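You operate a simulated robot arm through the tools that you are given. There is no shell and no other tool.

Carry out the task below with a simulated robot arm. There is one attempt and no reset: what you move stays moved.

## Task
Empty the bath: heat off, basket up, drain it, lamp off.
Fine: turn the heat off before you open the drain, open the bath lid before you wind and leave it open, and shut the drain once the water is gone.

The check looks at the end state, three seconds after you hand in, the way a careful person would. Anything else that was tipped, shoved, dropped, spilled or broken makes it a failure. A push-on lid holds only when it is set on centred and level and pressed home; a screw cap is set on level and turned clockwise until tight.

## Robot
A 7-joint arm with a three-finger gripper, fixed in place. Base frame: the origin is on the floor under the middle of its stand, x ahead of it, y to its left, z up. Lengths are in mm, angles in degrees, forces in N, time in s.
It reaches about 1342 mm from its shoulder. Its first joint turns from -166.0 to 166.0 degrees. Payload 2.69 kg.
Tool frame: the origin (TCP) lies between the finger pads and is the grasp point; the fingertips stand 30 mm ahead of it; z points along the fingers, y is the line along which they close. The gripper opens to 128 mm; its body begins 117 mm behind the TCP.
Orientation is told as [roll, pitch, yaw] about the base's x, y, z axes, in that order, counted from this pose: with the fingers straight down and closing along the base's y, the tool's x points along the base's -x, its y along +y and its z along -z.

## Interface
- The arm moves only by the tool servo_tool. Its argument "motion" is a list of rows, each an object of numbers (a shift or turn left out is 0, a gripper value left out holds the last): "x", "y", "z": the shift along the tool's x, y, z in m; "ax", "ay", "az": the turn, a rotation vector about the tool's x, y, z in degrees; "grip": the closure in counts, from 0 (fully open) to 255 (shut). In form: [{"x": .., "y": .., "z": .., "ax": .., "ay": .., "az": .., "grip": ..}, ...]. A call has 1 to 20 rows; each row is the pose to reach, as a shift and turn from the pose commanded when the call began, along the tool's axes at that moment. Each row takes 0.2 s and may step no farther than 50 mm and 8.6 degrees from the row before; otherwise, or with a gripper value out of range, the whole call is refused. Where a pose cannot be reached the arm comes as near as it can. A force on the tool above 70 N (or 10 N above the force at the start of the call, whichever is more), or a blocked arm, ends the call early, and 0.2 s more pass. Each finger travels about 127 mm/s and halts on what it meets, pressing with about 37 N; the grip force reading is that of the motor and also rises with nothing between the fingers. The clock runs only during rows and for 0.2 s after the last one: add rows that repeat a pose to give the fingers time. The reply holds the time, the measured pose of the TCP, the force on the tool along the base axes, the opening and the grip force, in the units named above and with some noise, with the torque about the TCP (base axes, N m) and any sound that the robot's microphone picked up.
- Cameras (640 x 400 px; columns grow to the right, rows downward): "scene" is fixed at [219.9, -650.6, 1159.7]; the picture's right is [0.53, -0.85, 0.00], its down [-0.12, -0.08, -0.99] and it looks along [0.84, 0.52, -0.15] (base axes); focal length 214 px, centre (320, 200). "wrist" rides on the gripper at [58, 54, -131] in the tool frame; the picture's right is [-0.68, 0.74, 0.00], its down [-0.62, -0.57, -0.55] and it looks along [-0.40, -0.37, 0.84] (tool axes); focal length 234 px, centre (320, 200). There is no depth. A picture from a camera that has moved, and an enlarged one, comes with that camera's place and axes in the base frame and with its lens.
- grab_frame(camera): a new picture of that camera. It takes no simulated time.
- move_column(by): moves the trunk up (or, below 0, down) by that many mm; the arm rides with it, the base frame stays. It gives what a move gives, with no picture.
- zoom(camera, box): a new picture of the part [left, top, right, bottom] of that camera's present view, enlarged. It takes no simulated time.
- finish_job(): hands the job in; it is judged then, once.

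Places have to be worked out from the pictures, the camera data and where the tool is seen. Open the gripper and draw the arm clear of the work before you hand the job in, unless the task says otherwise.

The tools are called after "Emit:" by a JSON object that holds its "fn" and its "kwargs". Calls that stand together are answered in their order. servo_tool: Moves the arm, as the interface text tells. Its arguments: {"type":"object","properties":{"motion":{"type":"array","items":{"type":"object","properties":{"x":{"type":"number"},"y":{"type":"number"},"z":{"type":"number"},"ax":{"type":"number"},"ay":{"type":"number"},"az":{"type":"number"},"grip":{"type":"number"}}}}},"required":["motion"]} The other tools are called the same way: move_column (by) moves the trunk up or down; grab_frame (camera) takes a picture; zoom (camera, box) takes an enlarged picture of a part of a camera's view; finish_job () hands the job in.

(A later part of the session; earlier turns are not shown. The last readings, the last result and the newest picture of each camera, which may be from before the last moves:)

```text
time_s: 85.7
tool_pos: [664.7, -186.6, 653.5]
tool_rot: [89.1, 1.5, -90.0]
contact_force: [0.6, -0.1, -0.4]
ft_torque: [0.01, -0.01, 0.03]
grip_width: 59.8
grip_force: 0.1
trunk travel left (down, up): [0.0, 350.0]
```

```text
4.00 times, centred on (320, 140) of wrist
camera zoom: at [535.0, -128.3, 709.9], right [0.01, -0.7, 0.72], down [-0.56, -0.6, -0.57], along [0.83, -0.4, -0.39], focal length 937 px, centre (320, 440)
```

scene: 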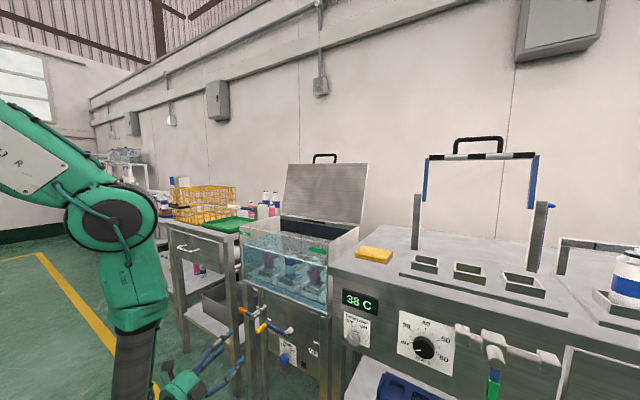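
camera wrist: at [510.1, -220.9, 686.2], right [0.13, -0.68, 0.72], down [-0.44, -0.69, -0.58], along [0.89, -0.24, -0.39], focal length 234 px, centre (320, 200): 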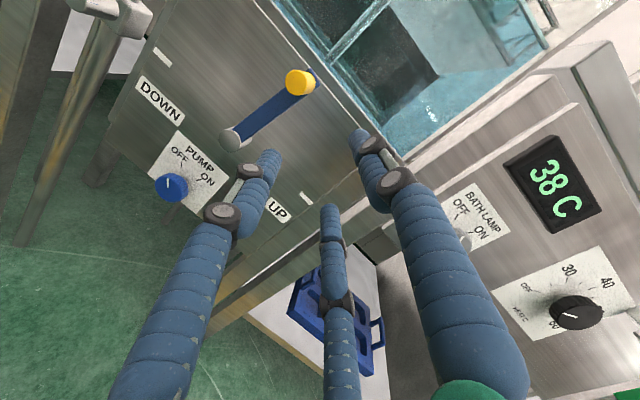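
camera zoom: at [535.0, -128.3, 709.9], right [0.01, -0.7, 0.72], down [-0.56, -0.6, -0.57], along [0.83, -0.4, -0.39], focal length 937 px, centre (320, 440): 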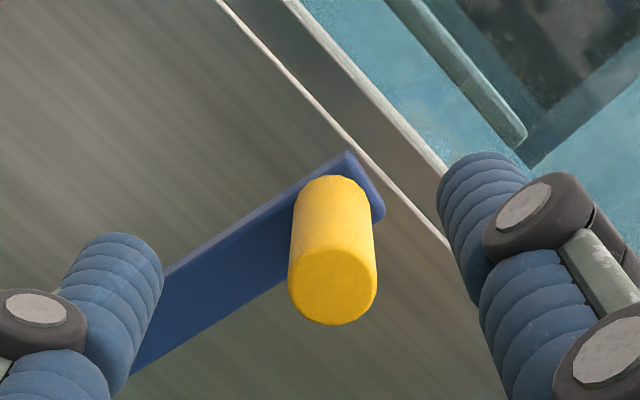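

Only about 3 mm off. I'll correct, advance 51 mm over the grip and close firmly.

Emit:
{"fn": "servo_tool", "kwargs": {"motion": [{"x": -0.002, "y": 0.003, "z": 0.018}, {"x": -0.002, "y": 0.0035, "z": 0.036}, {"x": -0.002, "y": 0.0038, "z": 0.051}, {"x": -0.002, "y": 0.0038, "z": 0.051, "grip": 180}, {"x": -0.002, "y": 0.0038, "z": 0.051, "grip": 205}, {"x": -0.002, "y": 0.0038, "z": 0.051, "grip": 222}, {"x": -0.002, "y": 0.0038, "z": 0.051, "grip": 222}]}}

Emit:
{"fn": "zoom", "kwargs": {"camera": "wrist", "box": [240, 110, 400, 210]}}

```text
time_s: 87.3
tool_pos: [717.3, -188.9, 655.0]
tool_rot: [89.1, 1.5, -90.1]
contact_force: [1.9, 5.1, -1.4]
ft_torque: [0.02, 0.03, 0.15]
grip_width: 20.4
grip_force: 2.9
trunk travel left (down, up): [0.0, 350.0]
```

```text
4.00 times, centred on (320, 160) of wrist
camera zoom: at [586.9, -131.0, 712.2], right [0.01, -0.7, 0.72], down [-0.56, -0.6, -0.57], along [0.83, -0.39, -0.39], focal length 937 px, centre (320, 360)
```

zoom: 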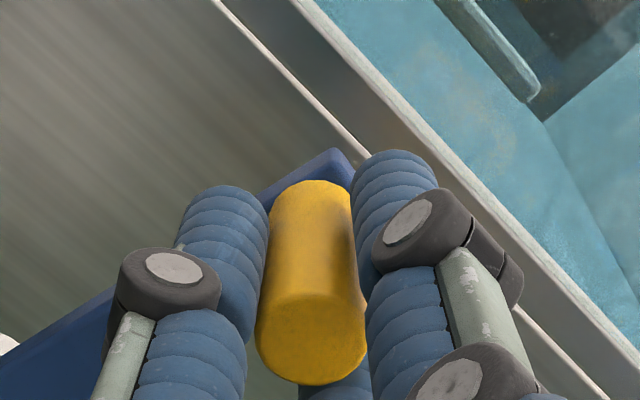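

The grip is held snugly at 20.4 mm. Continuing the clockwise arc from about 102° to 150°.

Emit:
{"fn": "servo_tool", "kwargs": {"motion": [{"x": -0.0058, "y": -0.0012, "grip": 228}, {"x": -0.0112, "y": -0.0026}, {"x": -0.0164, "y": -0.0044}, {"x": -0.0216, "y": -0.0063}, {"x": -0.0266, "y": -0.0086}, {"x": -0.0316, "y": -0.0112}, {"x": -0.0365, "y": -0.014}, {"x": -0.0411, "y": -0.0169}, {"x": -0.0456, "y": -0.0202}, {"x": -0.0499, "y": -0.0237}, {"x": -0.054, "y": -0.0274}, {"x": -0.058, "y": -0.0313}, {"x": -0.0617, "y": -0.0355}, {"x": -0.0652, "y": -0.0398}, {"x": -0.0684, "y": -0.0443}, {"x": -0.0714, "y": -0.049}]}}

Emit:
{"fn": "zoom", "kwargs": {"camera": "wrist", "box": [240, 110, 400, 210]}}

Emit:
{"fn": "zoom", "kwargs": {"camera": "scene", "box": [212, 200, 372, 300]}}

```text
time_s: 90.7
tool_pos: [716.4, -257.4, 604.3]
tool_rot: [89.2, 1.5, -90.1]
contact_force: [0.5, -1.6, -0.4]
ft_torque: [-0.04, 0.01, 0.01]
grip_width: 13.5
grip_force: 0.0
trunk travel left (down, up): [0.0, 350.0]
```

```text
4.00 times, centred on (320, 160) of wrist
camera zoom: at [585.3, -200.4, 661.7], right [0.01, -0.7, 0.72], down [-0.56, -0.6, -0.57], along [0.83, -0.4, -0.39], focal length 937 px, centre (320, 360)
```

zoom: 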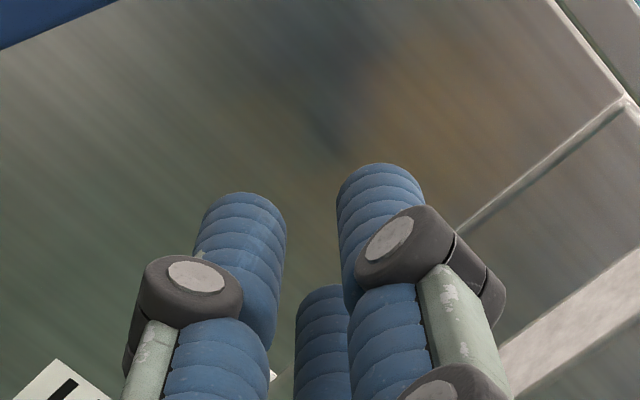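

```text
4.00 times, centred on (292, 250) of scene
camera zoom: at [219.9, -650.6, 1159.7], right [0.53, -0.85, 0.0], down [-0.12, -0.08, -0.99], along [0.84, 0.52, -0.15], focal length 858 px, centre (432, 0)
```

zoom: 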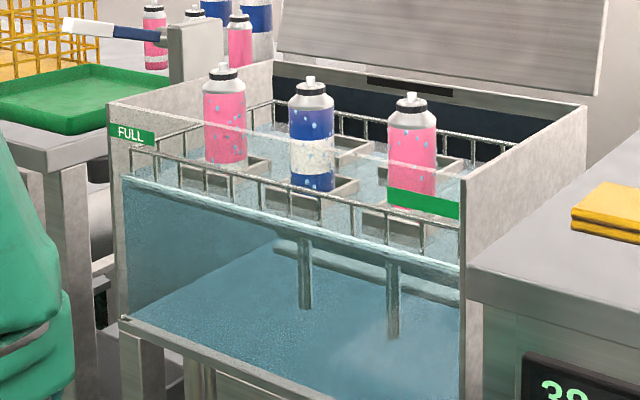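

It slipped again near the top, where the finger contact pushes the grip out sideways, though the basket is higher still. I'll back off and find the crank's current angle, then push the grip in the V between the two paired fingers instead.

Emit:
{"fn": "servo_tool", "kwargs": {"motion": [{"z": -0.03, "grip": 215}, {"z": -0.06}, {"x": 0.03, "y": 0.025, "z": -0.08, "az": -8}, {"x": 0.055, "y": 0.05, "z": -0.08, "az": -16}, {"x": 0.08, "y": 0.07, "z": -0.08, "az": -24}, {"x": 0.09, "y": 0.085, "z": -0.08, "az": -32}, {"x": 0.095, "y": 0.09, "z": -0.08, "az": -40}, {"x": 0.095, "y": 0.09, "z": -0.08, "az": -46}]}}

Emit:
{"fn": "grab_frame", "kwargs": {"camera": "wrist"}}

Emit:
{"fn": "zoom", "kwargs": {"camera": "scene", "box": [228, 290, 356, 370]}}

```text
time_s: 92.5
tool_pos: [637.7, -165.3, 697.5]
tool_rot: [88.7, -44.5, -89.2]
contact_force: [-0.7, -1.0, -0.1]
ft_torque: [0.0, 0.0, -0.01]
grip_width: 20.2
grip_force: 0.1
trunk travel left (down, up): [0.0, 350.0]
```

```text
taken
camera wrist: at [506.2, -85.3, 697.6], right [0.02, 0.04, 1.0], down [-0.55, -0.84, 0.04], along [0.84, -0.55, 0.01], focal length 234 px, centre (320, 200)
```

wrist: 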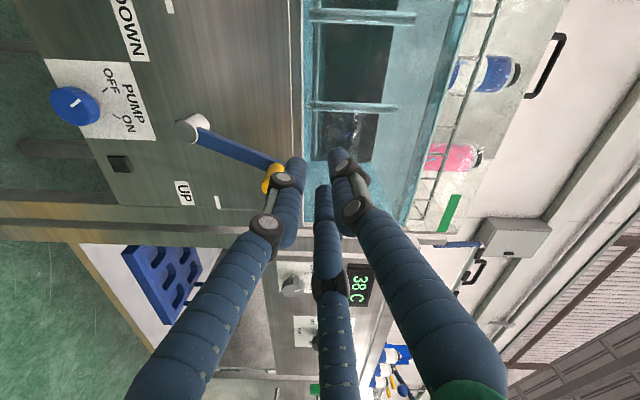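

```text
5.00 times, centred on (292, 330) of scene
camera zoom: at [219.9, -650.6, 1159.7], right [0.53, -0.85, 0.0], down [-0.12, -0.08, -0.99], along [0.84, 0.52, -0.15], focal length 1072 px, centre (460, -450)
```

zoom: 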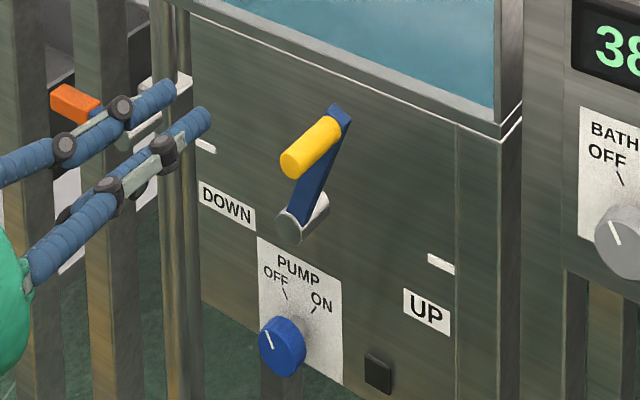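

The crank is at about 114° with the grip at (−210, 646). With the wrist rolled −45°, the V between the paired fingers faces right-down. I'll position up-left of the grip, then advance alongside it.

Emit:
{"fn": "servo_tool", "kwargs": {"motion": [{"x": 0.002, "y": -0.016, "z": 0.002}, {"x": 0.0039, "y": -0.031, "z": 0.002}, {"x": 0.0035, "y": -0.031, "z": 0.03}, {"x": 0.003, "y": -0.031, "z": 0.055}, {"x": 0.003, "y": -0.031, "z": 0.079}, {"x": 0.003, "y": -0.031, "z": 0.079}]}}

Emit:
{"fn": "grab_frame", "kwargs": {"camera": "wrist"}}

Emit:
{"fn": "zoom", "kwargs": {"camera": "scene", "box": [228, 290, 356, 370]}}

```text
time_s: 93.9
tool_pos: [715.0, -184.9, 672.8]
tool_rot: [88.7, -44.6, -89.1]
contact_force: [-0.2, -0.3, 0.0]
ft_torque: [-0.03, 0.0, 0.0]
grip_width: 20.3
grip_force: 0.1
trunk travel left (down, up): [0.0, 350.0]
```

```text
taken
camera wrist: at [585.2, -104.9, 671.2], right [0.02, 0.03, 1.0], down [-0.55, -0.83, 0.04], along [0.84, -0.55, 0.01], focal length 234 px, centre (320, 200)
```

wrist: 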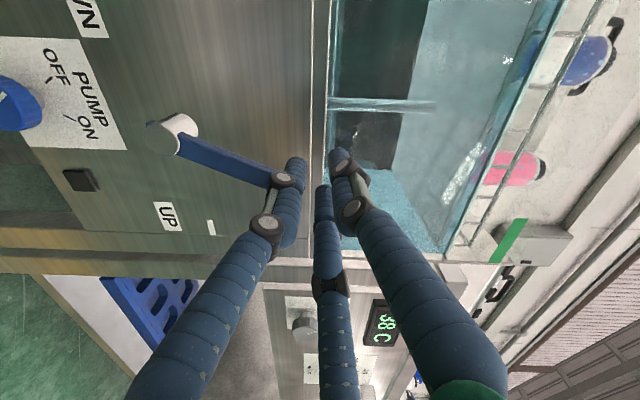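

```text
5.00 times, centred on (292, 330) of scene
camera zoom: at [219.9, -650.6, 1159.7], right [0.53, -0.85, 0.0], down [-0.12, -0.08, -0.99], along [0.84, 0.52, -0.15], focal length 1072 px, centre (460, -450)
```

zoom: 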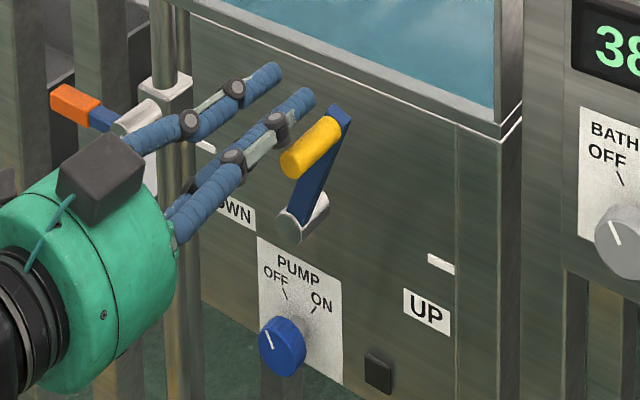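

Aligned beside the grip with no contact. Now I push along the arc with the finger V toward 150°.

Emit:
{"fn": "servo_tool", "kwargs": {"motion": [{"x": 0.0006, "y": -0.008}, {"x": 0.001, "y": -0.013}, {"x": 0.0012, "y": -0.0176}, {"x": -0.0006, "y": -0.0228}, {"x": -0.0023, "y": -0.028}, {"x": -0.0035, "y": -0.0334}, {"x": -0.0046, "y": -0.0388}, {"x": -0.0054, "y": -0.0442}, {"x": -0.006, "y": -0.0497}, {"x": -0.0061, "y": -0.0551}, {"x": -0.0061, "y": -0.0606}, {"x": -0.0056, "y": -0.066}, {"x": -0.005, "y": -0.0715}, {"x": -0.004, "y": -0.0769}, {"x": -0.0028, "y": -0.0823}]}}

Emit:
{"fn": "zoom", "kwargs": {"camera": "scene", "box": [228, 290, 356, 370]}}

Emit:
{"fn": "zoom", "kwargs": {"camera": "scene", "box": [212, 200, 372, 300]}}

```text
time_s: 97.1
tool_pos: [714.2, -245.9, 615.8]
tool_rot: [88.7, -44.5, -89.2]
contact_force: [-2.1, 6.7, 6.2]
ft_torque: [-0.01, -0.26, 0.19]
grip_width: 26.6
grip_force: 4.3
trunk travel left (down, up): [0.0, 350.0]
```

```text
5.00 times, centred on (292, 330) of scene
camera zoom: at [219.9, -650.6, 1159.7], right [0.53, -0.85, 0.0], down [-0.12, -0.08, -0.99], along [0.84, 0.52, -0.15], focal length 1072 px, centre (460, -450)
```

zoom: 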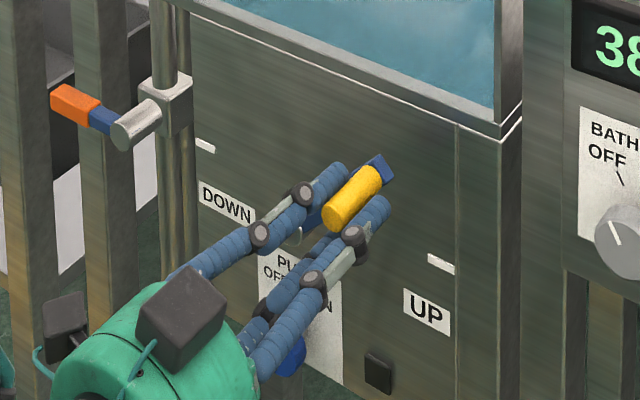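

```text
4.00 times, centred on (292, 250) of scene
camera zoom: at [219.9, -650.6, 1159.7], right [0.53, -0.85, 0.0], down [-0.12, -0.08, -0.99], along [0.84, 0.52, -0.15], focal length 858 px, centre (432, 0)
```

zoom: 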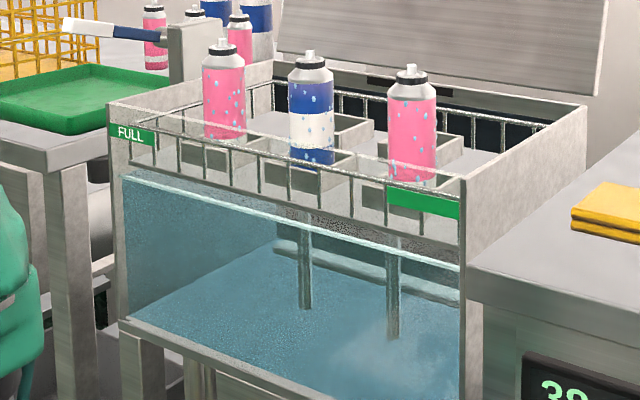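

The grip popped into the cage (fingers at 26.6 mm), and the crank is at about 138° with the basket nearly fully up. I'll clamp it here and check.

Emit:
{"fn": "servo_tool", "kwargs": {"motion": [{"y": 0.002, "grip": 222}, {"x": -0.001, "y": 0.003, "grip": 230}, {"x": -0.001, "y": 0.003, "grip": 230}]}}

Emit:
{"fn": "zoom", "kwargs": {"camera": "wrist", "box": [240, 110, 400, 210]}}

```text
time_s: 97.9
tool_pos: [714.8, -244.4, 618.7]
tool_rot: [88.7, -44.4, -89.1]
contact_force: [6.5, -3.4, -7.1]
ft_torque: [0.04, 0.72, -0.04]
grip_width: 21.3
grip_force: 45.4
trunk travel left (down, up): [0.0, 350.0]
```

```text
4.00 times, centred on (320, 160) of wrist
camera zoom: at [584.0, -164.1, 617.4], right [0.02, 0.03, 1.0], down [-0.55, -0.83, 0.04], along [0.84, -0.55, 0.0], focal length 937 px, centre (320, 360)
```

zoom: 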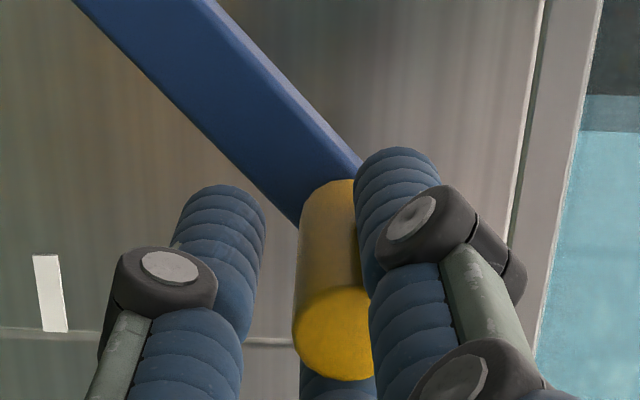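

Clamped firmly on the grip. I'll finish the arc to about 178°, turning the wrist along with the crank.

Emit:
{"fn": "servo_tool", "kwargs": {"motion": [{"x": 0.0005, "y": -0.0065, "az": 3.6}, {"x": 0.0016, "y": -0.0137, "az": 7.6}, {"x": 0.0031, "y": -0.0207, "az": 11.6}, {"x": 0.0053, "y": -0.0278, "az": 15.6}, {"x": 0.0077, "y": -0.0346, "az": 19.6}, {"x": 0.0107, "y": -0.0411, "az": 23.6}, {"x": 0.0142, "y": -0.0475, "az": 27.6}, {"x": 0.0181, "y": -0.0536, "az": 31.6}, {"x": 0.0224, "y": -0.0596, "az": 35.6}, {"x": 0.0271, "y": -0.065, "az": 39.6}]}}

Emit:
{"fn": "zoom", "kwargs": {"camera": "wrist", "box": [200, 90, 440, 240]}}

Emit:
{"fn": "zoom", "kwargs": {"camera": "scene", "box": [228, 290, 356, 370]}}

Emit:
{"fn": "zoom", "kwargs": {"camera": "scene", "box": [212, 200, 372, 300]}}

```text
time_s: 100.1
tool_pos: [715.7, -269.9, 554.7]
tool_rot: [89.2, -4.9, -90.1]
contact_force: [4.6, -8.4, 8.9]
ft_torque: [0.02, -0.37, 0.1]
grip_width: 20.9
grip_force: 45.2
trunk travel left (down, up): [0.0, 350.0]
```

```text
2.67 times, centred on (320, 165) of wrist
camera zoom: at [584.7, -207.2, 605.1], right [0.01, -0.61, 0.79], down [-0.56, -0.66, -0.5], along [0.83, -0.44, -0.35], focal length 624 px, centre (320, 293)
```

zoom: 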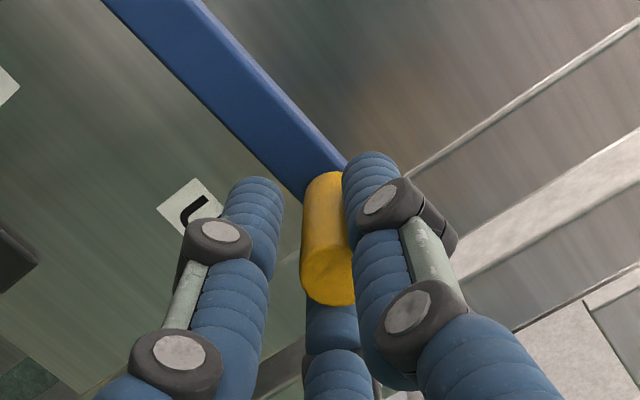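

```text
5.00 times, centred on (292, 330) of scene
camera zoom: at [219.9, -650.6, 1159.7], right [0.53, -0.85, 0.0], down [-0.12, -0.08, -0.99], along [0.84, 0.52, -0.15], focal length 1072 px, centre (460, -450)
```

zoom: 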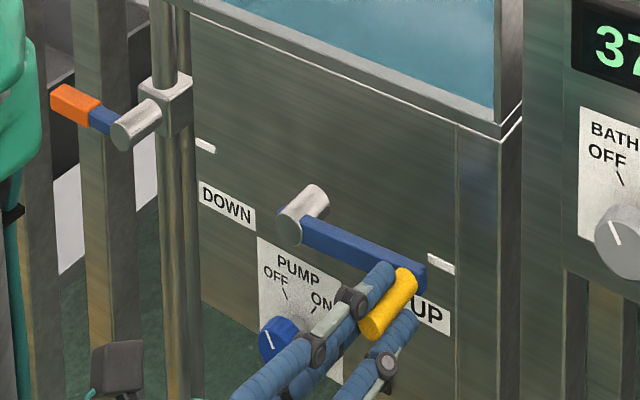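

```text
4.00 times, centred on (292, 250) of scene
camera zoom: at [219.9, -650.6, 1159.7], right [0.53, -0.85, 0.0], down [-0.12, -0.08, -0.99], along [0.84, 0.52, -0.15], focal length 858 px, centre (432, 0)
```

zoom: 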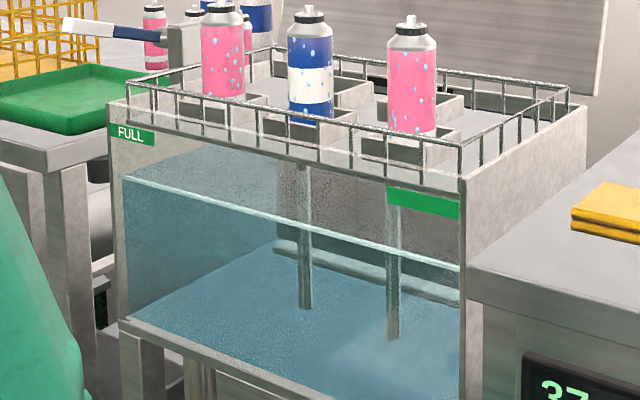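

The basket is fully up, with all three bottles standing, and the crank arm is next to the UP tick. I'll push a last few mm to make sure it's at the end.

Emit:
{"fn": "servo_tool", "kwargs": {"motion": [{"y": -0.003, "az": 1.5}, {"y": -0.006, "az": 3}, {"y": -0.006, "az": 3}]}}

Emit:
{"fn": "zoom", "kwargs": {"camera": "scene", "box": [228, 290, 356, 370]}}

```text
time_s: 100.9
tool_pos: [715.5, -271.3, 548.6]
tool_rot: [89.2, -2.0, -90.0]
contact_force: [14.9, -9.6, 9.6]
ft_torque: [0.19, -0.56, -0.2]
grip_width: 21.0
grip_force: 45.3
trunk travel left (down, up): [0.0, 350.0]
```

```text
5.00 times, centred on (292, 330) of scene
camera zoom: at [219.9, -650.6, 1159.7], right [0.53, -0.85, 0.0], down [-0.12, -0.08, -0.99], along [0.84, 0.52, -0.15], focal length 1072 px, centre (460, -450)
```

zoom: 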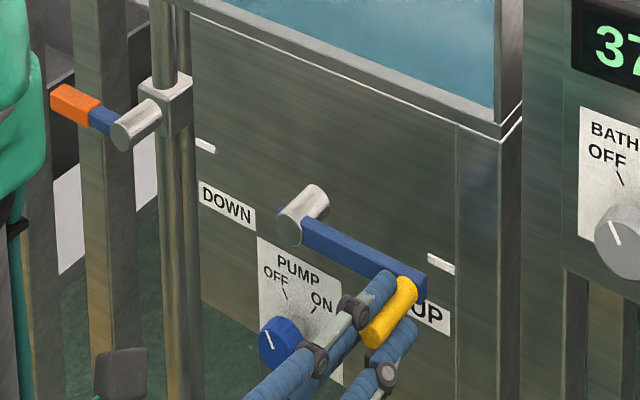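

The crank is aligned with the UP mark. Releasing gently and backing straight out.

Emit:
{"fn": "servo_tool", "kwargs": {"motion": [{"grip": 200}, {"grip": 160}, {"grip": 120}, {"grip": 120}, {"z": -0.03, "grip": 120}, {"z": -0.06}, {"z": -0.1}]}}

Emit:
{"fn": "grab_frame", "kwargs": {"camera": "wrist"}}

Emit:
{"fn": "zoom", "kwargs": {"camera": "scene", "box": [212, 180, 372, 280]}}

Emit:
{"fn": "zoom", "kwargs": {"camera": "scene", "box": [228, 290, 356, 370]}}

```text
time_s: 102.5
tool_pos: [613.6, -271.4, 550.7]
tool_rot: [89.2, -1.9, -89.9]
contact_force: [0.2, 0.2, 0.1]
ft_torque: [0.0, 0.0, -0.01]
grip_width: 67.9
grip_force: 0.0
trunk travel left (down, up): [0.0, 350.0]
```

```text
taken
camera wrist: at [483.7, -209.8, 603.9], right [0.01, -0.65, 0.76], down [-0.56, -0.63, -0.54], along [0.83, -0.42, -0.37], focal length 234 px, centre (320, 200)
```

wrist: 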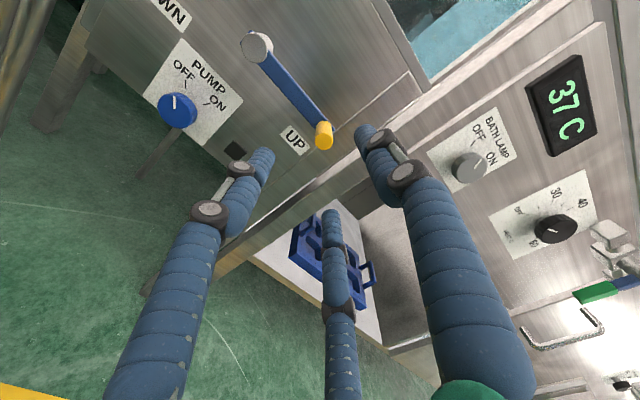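

```text
4.00 times, centred on (292, 230) of scene
camera zoom: at [219.9, -650.6, 1159.7], right [0.53, -0.85, 0.0], down [-0.12, -0.08, -0.99], along [0.84, 0.52, -0.15], focal length 858 px, centre (432, 80)
```

zoom: 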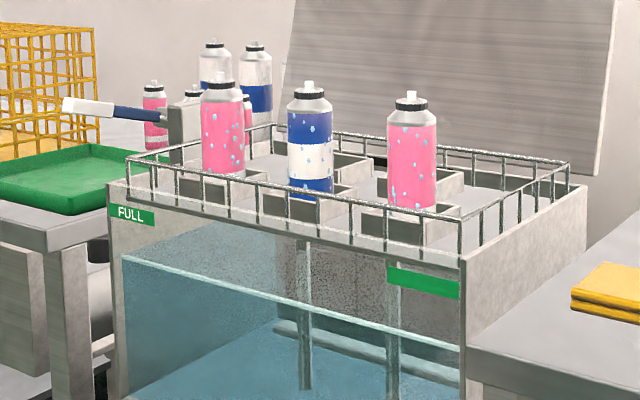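

```text
5.00 times, centred on (292, 330) of scene
camera zoom: at [219.9, -650.6, 1159.7], right [0.53, -0.85, 0.0], down [-0.12, -0.08, -0.99], along [0.84, 0.52, -0.15], focal length 1072 px, centre (460, -450)
```

zoom: 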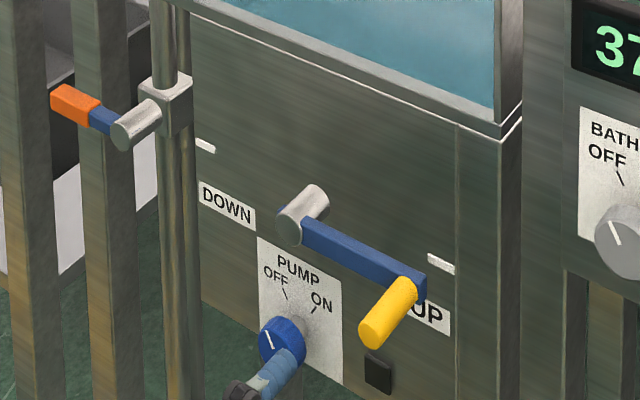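

The basket stays up on its own and the crank stays at UP. Now to the drain valve: I'll move left in front of the orange lever, yawing the tool 20° left to keep the wrist away from its limit.

Emit:
{"fn": "servo_tool", "kwargs": {"motion": [{"x": 0.029, "y": 0.006, "z": -0.002, "ay": 2}, {"x": 0.058, "y": 0.012, "z": -0.004, "ay": 4}, {"x": 0.087, "y": 0.018, "z": -0.006, "ay": 6}, {"x": 0.116, "y": 0.024, "z": -0.008, "ay": 8}, {"x": 0.145, "y": 0.03, "z": -0.01, "ay": 10}, {"x": 0.174, "y": 0.036, "z": -0.011, "ay": 12}, {"x": 0.203, "y": 0.042, "z": -0.012, "ay": 14}, {"x": 0.232, "y": 0.048, "z": -0.013, "ay": 16}, {"x": 0.261, "y": 0.054, "z": -0.014, "ay": 18}, {"x": 0.29, "y": 0.06, "z": -0.0146, "ay": 20}]}}

Emit:
{"fn": "grab_frame", "kwargs": {"camera": "wrist"}}

Emit:
{"fn": "zoom", "kwargs": {"camera": "wrist", "box": [220, 80, 420, 205]}}

Emit:
{"fn": "zoom", "kwargs": {"camera": "scene", "box": [204, 280, 300, 340]}}

```text
time_s: 104.7
tool_pos: [600.4, 21.8, 600.3]
tool_rot: [88.5, -1.5, -70.0]
contact_force: [0.3, 0.0, 0.0]
ft_torque: [-0.01, 0.01, 0.03]
grip_width: 67.9
grip_force: 0.0
trunk travel left (down, up): [0.0, 350.0]
```

```text
taken
camera wrist: at [457.7, 33.6, 655.5], right [0.24, -0.61, 0.75], down [-0.31, -0.78, -0.54], along [0.92, -0.11, -0.38], focal length 234 px, centre (320, 200)
```

wrist: 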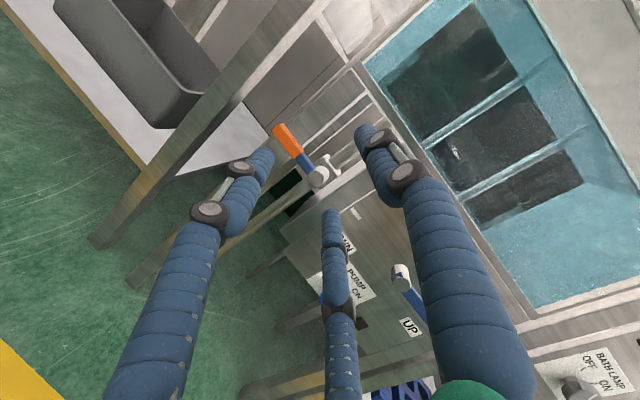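

```text
3.20 times, centred on (320, 142) of wrist
camera zoom: at [457.7, 33.6, 655.5], right [0.24, -0.61, 0.75], down [-0.31, -0.78, -0.54], along [0.92, -0.11, -0.38], focal length 749 px, centre (320, 384)
```

zoom: 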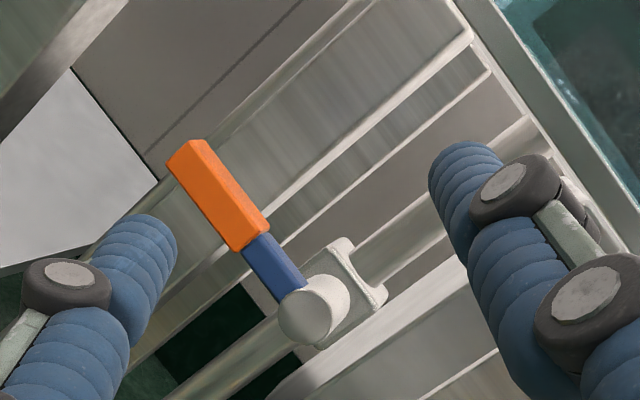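

```text
6.67 times, centred on (252, 310) of scene
camera zoom: at [219.9, -650.6, 1159.7], right [0.53, -0.85, 0.0], down [-0.12, -0.08, -0.99], along [0.84, 0.52, -0.15], focal length 1430 px, centre (773, -533)
```

zoom: 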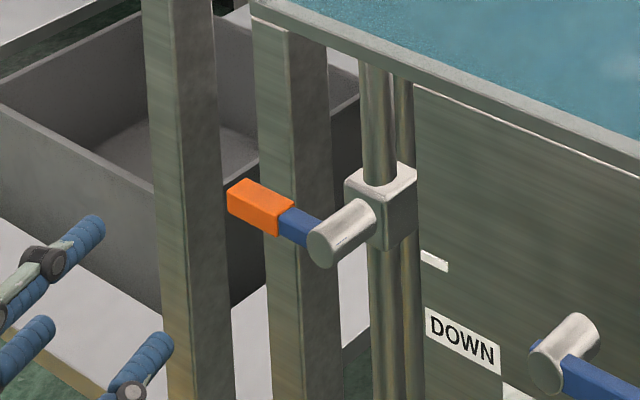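

The drain hub axis is at about (y=27, z=542), and the lever runs left to y≈110 at x≈763, perpendicular to the vertical pipe, so it's shut. I'll close the fingers into a fist and move to just above the lever.

Emit:
{"fn": "servo_tool", "kwargs": {"motion": [{"x": 0.002, "y": -0.005, "z": 0.026, "ay": 1.5, "grip": 180}, {"x": 0.004, "y": -0.01, "z": 0.052, "ay": 3, "grip": 230}, {"x": 0.006, "y": -0.015, "z": 0.078, "ay": 4, "grip": 245}, {"x": 0.008, "y": -0.02, "z": 0.103, "ay": 5, "grip": 245}, {"x": 0.008, "y": -0.02, "z": 0.103, "ay": 5, "grip": 245}]}}

Emit:
{"fn": "grab_frame", "kwargs": {"camera": "wrist"}}

Emit:
{"fn": "zoom", "kwargs": {"camera": "scene", "box": [188, 270, 316, 350]}}

```text
time_s: 105.9
tool_pos: [694.8, 63.7, 576.4]
tool_rot: [88.4, -1.4, -65.0]
contact_force: [-0.3, 0.1, 1.0]
ft_torque: [-0.05, 0.03, 0.02]
grip_width: 5.0
grip_force: 0.1
trunk travel left (down, up): [0.0, 350.0]
```

```text
taken
camera wrist: at [552.0, 63.6, 632.5], right [0.3, -0.59, 0.75], down [-0.25, -0.81, -0.54], along [0.92, -0.03, -0.38], focal length 234 px, centre (320, 200)
```

wrist: 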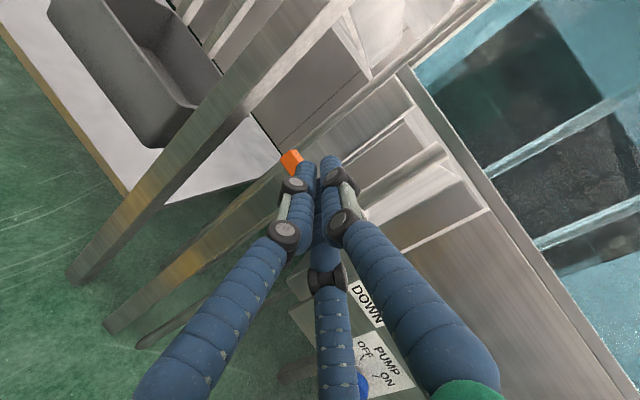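

```text
5.00 times, centred on (252, 310) of scene
camera zoom: at [219.9, -650.6, 1159.7], right [0.53, -0.85, 0.0], down [-0.12, -0.08, -0.99], along [0.84, 0.52, -0.15], focal length 1072 px, centre (660, -350)
```

zoom: 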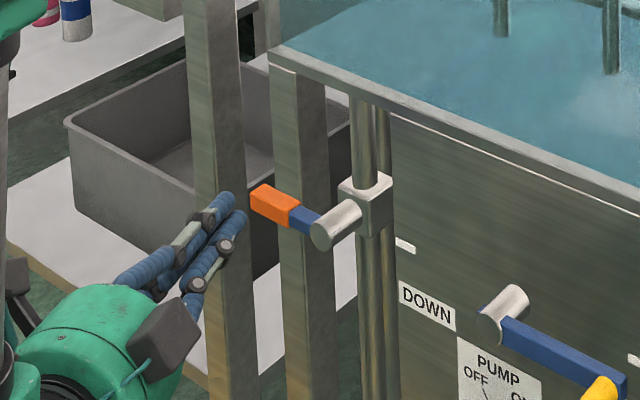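

Fist is just short of the lever. Advancing 55 mm above it.

Emit:
{"fn": "servo_tool", "kwargs": {"motion": [{"z": 0.02, "y": 0.001}, {"z": 0.04, "y": 0.0015}, {"z": 0.056, "y": 0.002}, {"z": 0.056, "y": 0.002}]}}

Emit:
{"fn": "grab_frame", "kwargs": {"camera": "wrist"}}

Emit:
{"fn": "zoom", "kwargs": {"camera": "scene", "box": [188, 270, 316, 350]}}

```text
time_s: 106.9
tool_pos: [744.0, 87.8, 578.8]
tool_rot: [88.4, -1.4, -65.0]
contact_force: [-0.6, 0.1, -0.5]
ft_torque: [-0.01, -0.01, 0.01]
grip_width: 5.0
grip_force: 0.0
trunk travel left (down, up): [0.0, 350.0]
```

```text
taken
camera wrist: at [602.8, 87.3, 633.7], right [0.3, -0.59, 0.75], down [-0.25, -0.81, -0.54], along [0.92, -0.03, -0.38], focal length 234 px, centre (320, 200)
```

wrist: 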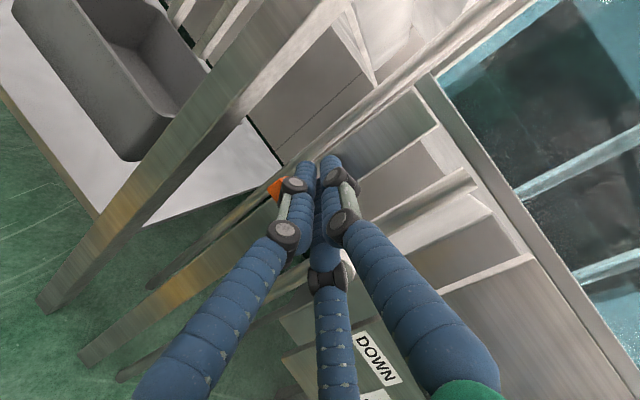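

```text
5.00 times, centred on (252, 310) of scene
camera zoom: at [219.9, -650.6, 1159.7], right [0.53, -0.85, 0.0], down [-0.12, -0.08, -0.99], along [0.84, 0.52, -0.15], focal length 1072 px, centre (660, -350)
```

zoom: 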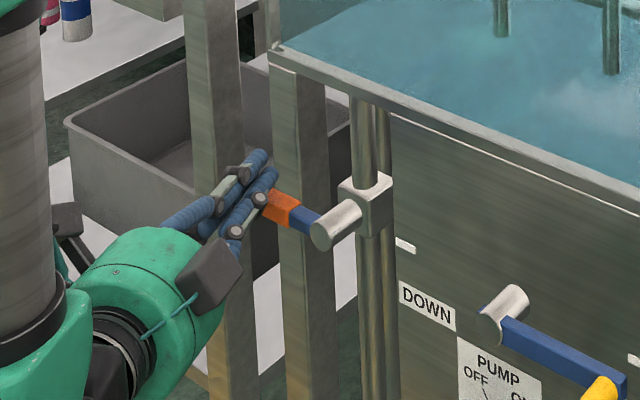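

The fist is above the orange lever with no contact. I'll press down gently to test whether the valve opens downward.

Emit:
{"fn": "servo_tool", "kwargs": {"motion": [{"x": -0.004, "y": -0.005, "z": -0.002}, {"x": -0.0077, "y": -0.0101, "z": -0.0034}, {"x": -0.006, "y": -0.0145, "z": -0.0025}, {"x": -0.0045, "y": -0.019, "z": -0.0017}, {"x": -0.0035, "y": -0.0235, "z": -0.0012}, {"x": -0.0029, "y": -0.0268, "z": -0.0009}]}}

Emit:
{"fn": "grab_frame", "kwargs": {"camera": "wrist"}}

Emit:
{"fn": "zoom", "kwargs": {"camera": "scene", "box": [188, 270, 316, 350]}}

```text
time_s: 108.3
tool_pos: [744.7, 82.5, 550.1]
tool_rot: [88.4, -1.4, -65.1]
contact_force: [-0.2, -1.2, 1.0]
ft_torque: [-0.03, -0.02, -0.05]
grip_width: 4.6
grip_force: 0.0
trunk travel left (down, up): [0.0, 350.0]
```

```text
taken
camera wrist: at [602.6, 82.9, 606.1], right [0.3, -0.59, 0.75], down [-0.25, -0.81, -0.54], along [0.92, -0.03, -0.38], focal length 234 px, centre (320, 200)
```

wrist: 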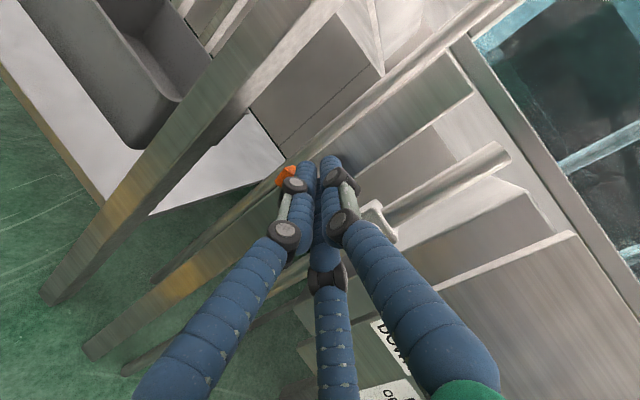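

```text
5.00 times, centred on (252, 310) of scene
camera zoom: at [219.9, -650.6, 1159.7], right [0.53, -0.85, 0.0], down [-0.12, -0.08, -0.99], along [0.84, 0.52, -0.15], focal length 1072 px, centre (660, -350)
```

zoom: 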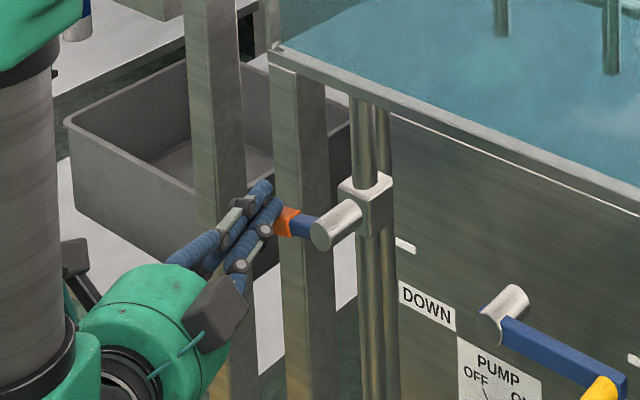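

No contact force and the lever hasn't moved, so the fist seems to be passing in front of it. Let me zoom in to judge depth.

Emit:
{"fn": "zoom", "kwargs": {"camera": "wrist", "box": [240, 130, 400, 230]}}

Emit:
{"fn": "zoom", "kwargs": {"camera": "scene", "box": [220, 290, 284, 330]}}

```text
4.00 times, centred on (320, 180) of wrist
camera zoom: at [602.6, 82.9, 606.1], right [0.3, -0.59, 0.75], down [-0.25, -0.81, -0.54], along [0.92, -0.03, -0.38], focal length 937 px, centre (320, 280)
```

zoom: 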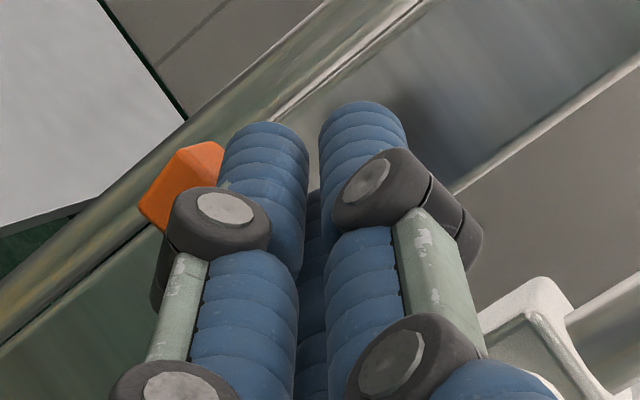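

```text
10.00 times, centred on (252, 310) of scene
camera zoom: at [219.9, -650.6, 1159.7], right [0.53, -0.85, 0.0], down [-0.12, -0.08, -0.99], along [0.84, 0.52, -0.15], focal length 2145 px, centre (1000, -900)
```

zoom: 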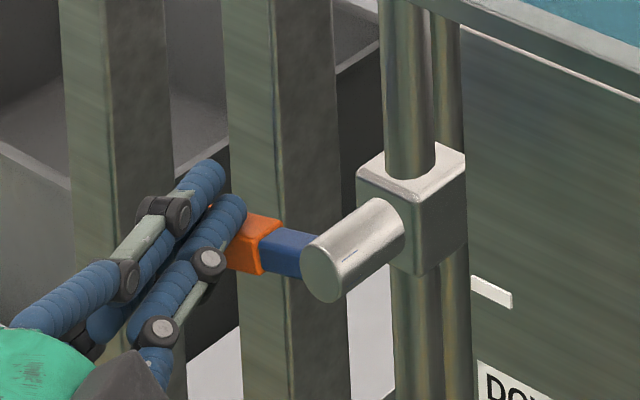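

The wrist view shows the lever end has actually dropped to z≈524, so it's turning down easily, about 13° so far. I'll continue the arc down to the vertical (open) position.

Emit:
{"fn": "servo_tool", "kwargs": {"motion": [{"x": 0.001, "y": -0.008, "z": 0.0006}, {"x": 0.0019, "y": -0.0156, "z": 0.0012}, {"x": 0.0006, "y": -0.0244, "z": 0.0007}, {"x": -0.0016, "y": -0.0329, "z": -0.0002}, {"x": -0.0048, "y": -0.0411, "z": -0.0016}, {"x": -0.0089, "y": -0.0487, "z": -0.0033}, {"x": -0.014, "y": -0.0557, "z": -0.0056}, {"x": -0.0197, "y": -0.0618, "z": -0.0082}, {"x": -0.0261, "y": -0.0671, "z": -0.0111}, {"x": -0.0332, "y": -0.0714, "z": -0.0143}]}}

Emit:
{"fn": "grab_frame", "kwargs": {"camera": "wrist"}}

Emit:
{"fn": "zoom", "kwargs": {"camera": "scene", "box": [188, 270, 316, 350]}}

Emit:
{"fn": "zoom", "kwargs": {"camera": "scene", "box": [212, 200, 372, 300]}}

```text
time_s: 110.5
tool_pos: [743.8, 44.6, 479.3]
tool_rot: [88.3, -1.4, -65.1]
contact_force: [-0.9, 1.2, 0.3]
ft_torque: [0.0, 0.0, -0.01]
grip_width: 4.8
grip_force: 0.1
trunk travel left (down, up): [0.0, 350.0]
```

```text
taken
camera wrist: at [602.3, 44.3, 535.9], right [0.3, -0.59, 0.75], down [-0.25, -0.81, -0.53], along [0.92, -0.03, -0.39], focal length 234 px, centre (320, 200)
```

wrist: 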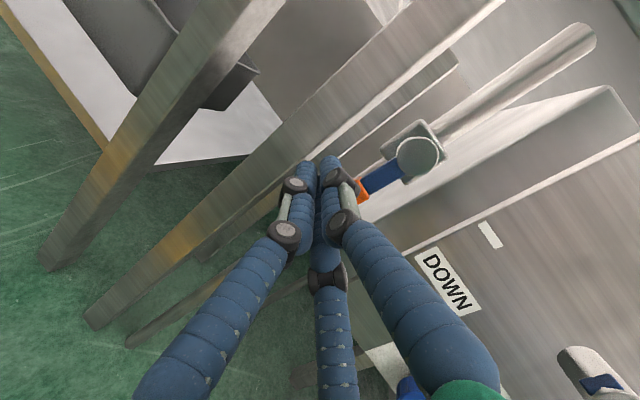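

```text
5.00 times, centred on (252, 310) of scene
camera zoom: at [219.9, -650.6, 1159.7], right [0.53, -0.85, 0.0], down [-0.12, -0.08, -0.99], along [0.84, 0.52, -0.15], focal length 1072 px, centre (660, -350)
```

zoom: 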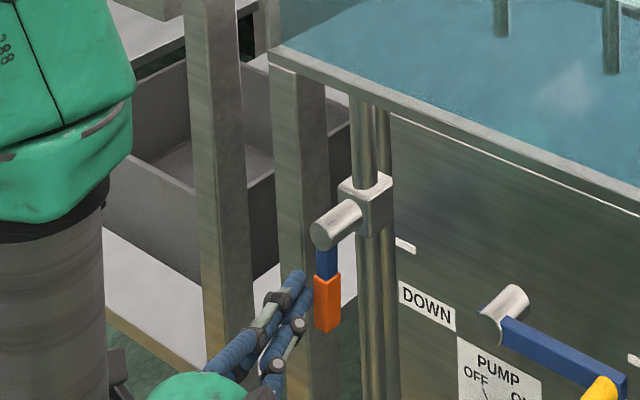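

```text
4.00 times, centred on (292, 250) of scene
camera zoom: at [219.9, -650.6, 1159.7], right [0.53, -0.85, 0.0], down [-0.12, -0.08, -0.99], along [0.84, 0.52, -0.15], focal length 858 px, centre (432, 0)
```

zoom: 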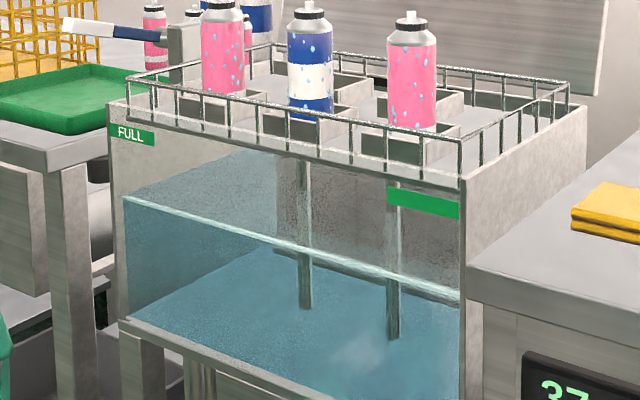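

The lever is vertical and the water level is already falling, so the drain is open. While it drains, I'll move the fist around to the right side of the lever, ready to close it later.

Emit:
{"fn": "servo_tool", "kwargs": {"motion": [{"x": 0.003, "z": -0.02}, {"x": 0.003, "z": -0.045}, {"z": -0.065}, {"x": -0.02, "z": -0.075}, {"x": -0.045, "z": -0.085}, {"x": -0.065, "z": -0.095}, {"x": -0.065, "z": -0.095}]}}

Emit:
{"fn": "zoom", "kwargs": {"camera": "scene", "box": [212, 200, 372, 300]}}

Emit:
{"fn": "zoom", "kwargs": {"camera": "scene", "box": [188, 290, 316, 370]}}

Emit:
{"fn": "grab_frame", "kwargs": {"camera": "wrist"}}

```text
time_s: 112.1
tool_pos: [687.3, -53.7, 483.8]
tool_rot: [88.4, -1.3, -65.0]
contact_force: [0.8, 1.0, 0.6]
ft_torque: [0.02, 0.03, -0.02]
grip_width: 4.9
grip_force: 0.1
trunk travel left (down, up): [0.0, 350.0]
```

```text
4.00 times, centred on (292, 250) of scene
camera zoom: at [219.9, -650.6, 1159.7], right [0.53, -0.85, 0.0], down [-0.12, -0.08, -0.99], along [0.84, 0.52, -0.15], focal length 858 px, centre (432, 0)
```

zoom: 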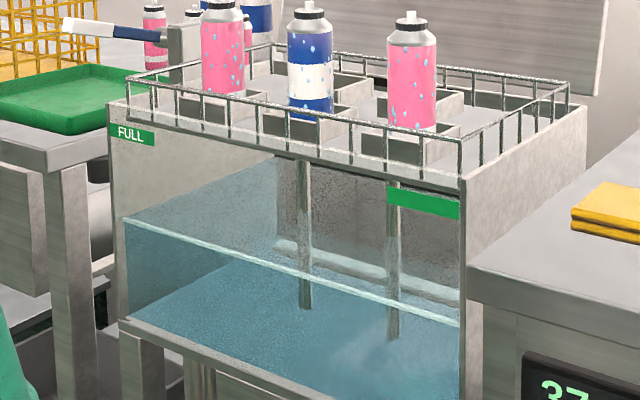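

```text
5.00 times, centred on (252, 330) of scene
camera zoom: at [219.9, -650.6, 1159.7], right [0.53, -0.85, 0.0], down [-0.12, -0.08, -0.99], along [0.84, 0.52, -0.15], focal length 1072 px, centre (660, -450)
```

zoom: 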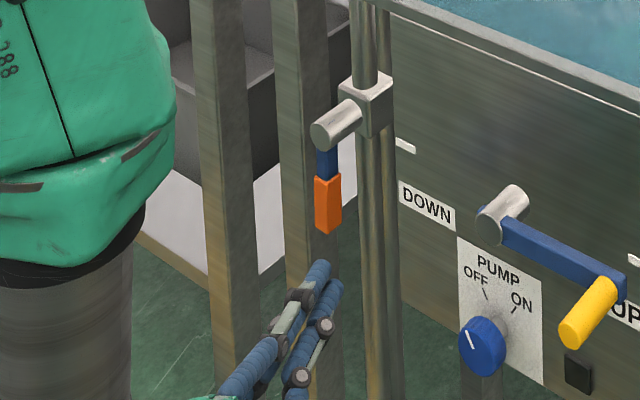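

```text
taken
camera wrist: at [543.5, -54.1, 540.3], right [0.3, -0.59, 0.75], down [-0.25, -0.81, -0.54], along [0.92, -0.03, -0.38], focal length 234 px, centre (320, 200)
```

wrist: 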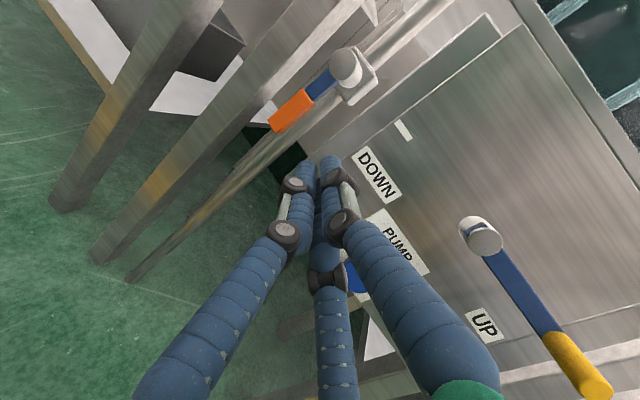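

It drains quickly. The fist is parked right of the lever, and I'll wait 4 s while the water goes.

Emit:
{"fn": "servo_tool", "kwargs": {"motion": [{"z": 0}, {"z": 0}, {"z": 0}, {"z": 0}, {"z": 0}, {"z": 0}, {"z": 0}, {"z": 0}, {"z": 0}, {"z": 0}, {"z": 0}, {"z": 0}, {"z": 0}, {"z": 0}, {"z": 0}, {"z": 0}, {"z": 0}, {"z": 0}, {"z": 0}, {"z": 0}]}}

Emit:
{"fn": "zoom", "kwargs": {"camera": "scene", "box": [212, 200, 372, 300]}}

```text
time_s: 116.3
tool_pos: [684.7, -54.5, 484.3]
tool_rot: [88.3, -1.4, -65.0]
contact_force: [0.4, 0.1, -0.3]
ft_torque: [-0.03, 0.0, 0.03]
grip_width: 5.1
grip_force: 0.0
trunk travel left (down, up): [0.0, 350.0]
```

```text
4.00 times, centred on (292, 250) of scene
camera zoom: at [219.9, -650.6, 1159.7], right [0.53, -0.85, 0.0], down [-0.12, -0.08, -0.99], along [0.84, 0.52, -0.15], focal length 858 px, centre (432, 0)
```

zoom: 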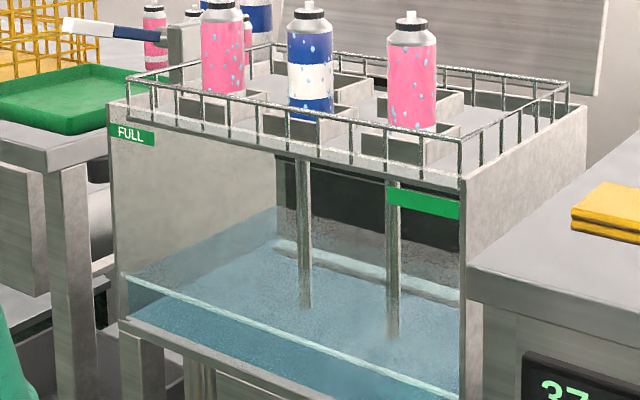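

Most of the water is gone, with roughly 3–4 s left. I'll wait another 4 s.

Emit:
{"fn": "servo_tool", "kwargs": {"motion": [{"z": 0}, {"z": 0}, {"z": 0}, {"z": 0}, {"z": 0}, {"z": 0}, {"z": 0}, {"z": 0}, {"z": 0}, {"z": 0}, {"z": 0}, {"z": 0}, {"z": 0}, {"z": 0}, {"z": 0}, {"z": 0}, {"z": 0}, {"z": 0}, {"z": 0}, {"z": 0}]}}

Emit:
{"fn": "zoom", "kwargs": {"camera": "scene", "box": [212, 200, 372, 300]}}

```text
time_s: 120.5
tool_pos: [685.3, -54.3, 485.5]
tool_rot: [88.4, -1.5, -64.9]
contact_force: [0.5, 0.4, 0.8]
ft_torque: [0.02, 0.0, 0.03]
grip_width: 5.2
grip_force: 0.1
trunk travel left (down, up): [0.0, 350.0]
```

```text
4.00 times, centred on (292, 250) of scene
camera zoom: at [219.9, -650.6, 1159.7], right [0.53, -0.85, 0.0], down [-0.12, -0.08, -0.99], along [0.84, 0.52, -0.15], focal length 858 px, centre (432, 0)
```

zoom: 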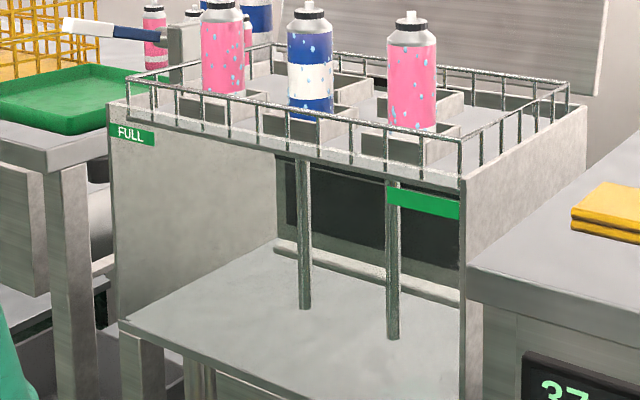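

The bath is empty. Now I'll shut the drain: first advancing to the right side of the lever.

Emit:
{"fn": "servo_tool", "kwargs": {"motion": [{"y": -0.002, "z": 0.022}, {"y": -0.004, "z": 0.044}, {"y": -0.005, "z": 0.065}, {"y": -0.005, "z": 0.065}]}}

Emit:
{"fn": "grab_frame", "kwargs": {"camera": "wrist"}}

Emit:
{"fn": "zoom", "kwargs": {"camera": "scene", "box": [188, 290, 316, 370]}}

```text
time_s: 121.5
tool_pos: [743.2, -25.3, 480.0]
tool_rot: [88.4, -1.4, -65.1]
contact_force: [-0.2, 0.1, 0.1]
ft_torque: [0.02, -0.01, -0.01]
grip_width: 5.2
grip_force: 0.1
trunk travel left (down, up): [0.0, 350.0]
```

```text
taken
camera wrist: at [601.7, -26.3, 535.5], right [0.3, -0.59, 0.75], down [-0.25, -0.81, -0.54], along [0.92, -0.03, -0.38], focal length 234 px, centre (320, 200)
```

wrist: 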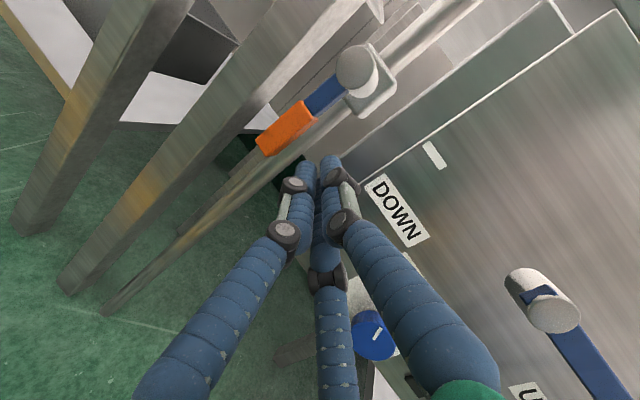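

```text
5.00 times, centred on (252, 330) of scene
camera zoom: at [219.9, -650.6, 1159.7], right [0.53, -0.85, 0.0], down [-0.12, -0.08, -0.99], along [0.84, 0.52, -0.15], focal length 1072 px, centre (660, -450)
```

zoom: 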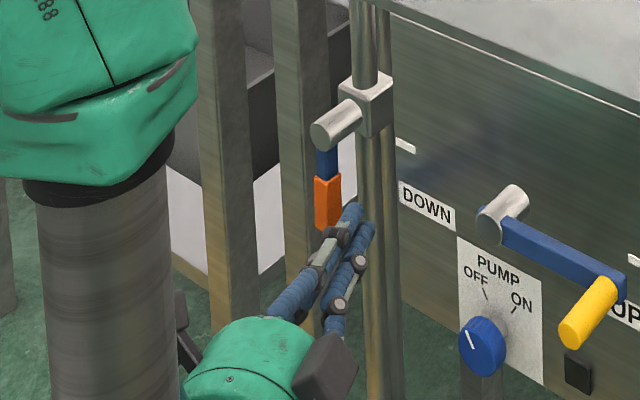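

The fist is just right of the lever's lower end. Sweeping left and up along the arc to bring the lever back to horizontal (shut).

Emit:
{"fn": "servo_tool", "kwargs": {"motion": [{"x": 0.008, "y": 0.0003, "z": 0.0037}, {"x": 0.0152, "y": 0.0006, "z": 0.0071}, {"x": 0.0228, "y": -0.0021, "z": 0.0107}, {"x": 0.0306, "y": -0.0038, "z": 0.0144}, {"x": 0.0387, "y": -0.0042, "z": 0.0182}, {"x": 0.0467, "y": -0.0035, "z": 0.0219}, {"x": 0.0545, "y": -0.0016, "z": 0.0255}, {"x": 0.0621, "y": 0.0014, "z": 0.029}, {"x": 0.0693, "y": 0.0055, "z": 0.0323}, {"x": 0.0759, "y": 0.0105, "z": 0.0353}, {"x": 0.0819, "y": 0.0165, "z": 0.038}, {"x": 0.0871, "y": 0.0232, "z": 0.0403}, {"x": 0.0916, "y": 0.0306, "z": 0.0423}, {"x": 0.095, "y": 0.036, "z": 0.0438}]}}

Emit:
{"fn": "grab_frame", "kwargs": {"camera": "wrist"}}

Emit:
{"fn": "zoom", "kwargs": {"camera": "scene", "box": [188, 280, 316, 360]}}

```text
time_s: 124.5
tool_pos: [745.9, 78.6, 510.9]
tool_rot: [88.4, -1.5, -65.0]
contact_force: [0.3, 0.4, -1.0]
ft_torque: [-0.05, 0.03, -0.01]
grip_width: 4.7
grip_force: 0.0
trunk travel left (down, up): [0.0, 350.0]
```

```text
taken
camera wrist: at [602.9, 78.8, 566.1], right [0.3, -0.59, 0.75], down [-0.25, -0.81, -0.54], along [0.92, -0.03, -0.38], focal length 234 px, centre (320, 200)
```

wrist: 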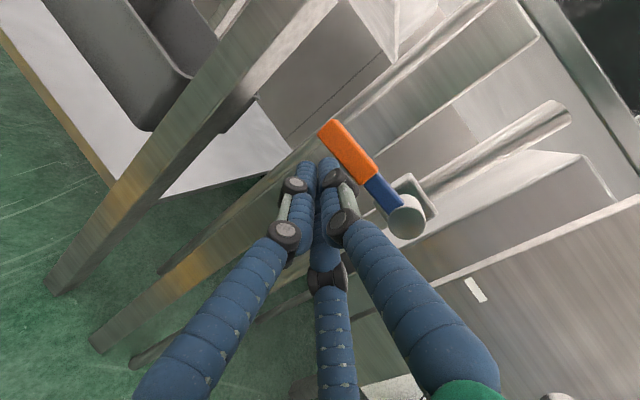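

```text
5.00 times, centred on (252, 320) of scene
camera zoom: at [219.9, -650.6, 1159.7], right [0.53, -0.85, 0.0], down [-0.12, -0.08, -0.99], along [0.84, 0.52, -0.15], focal length 1072 px, centre (660, -400)
```

zoom: 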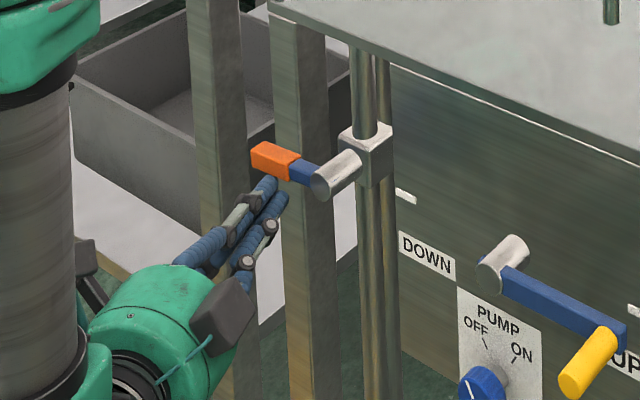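

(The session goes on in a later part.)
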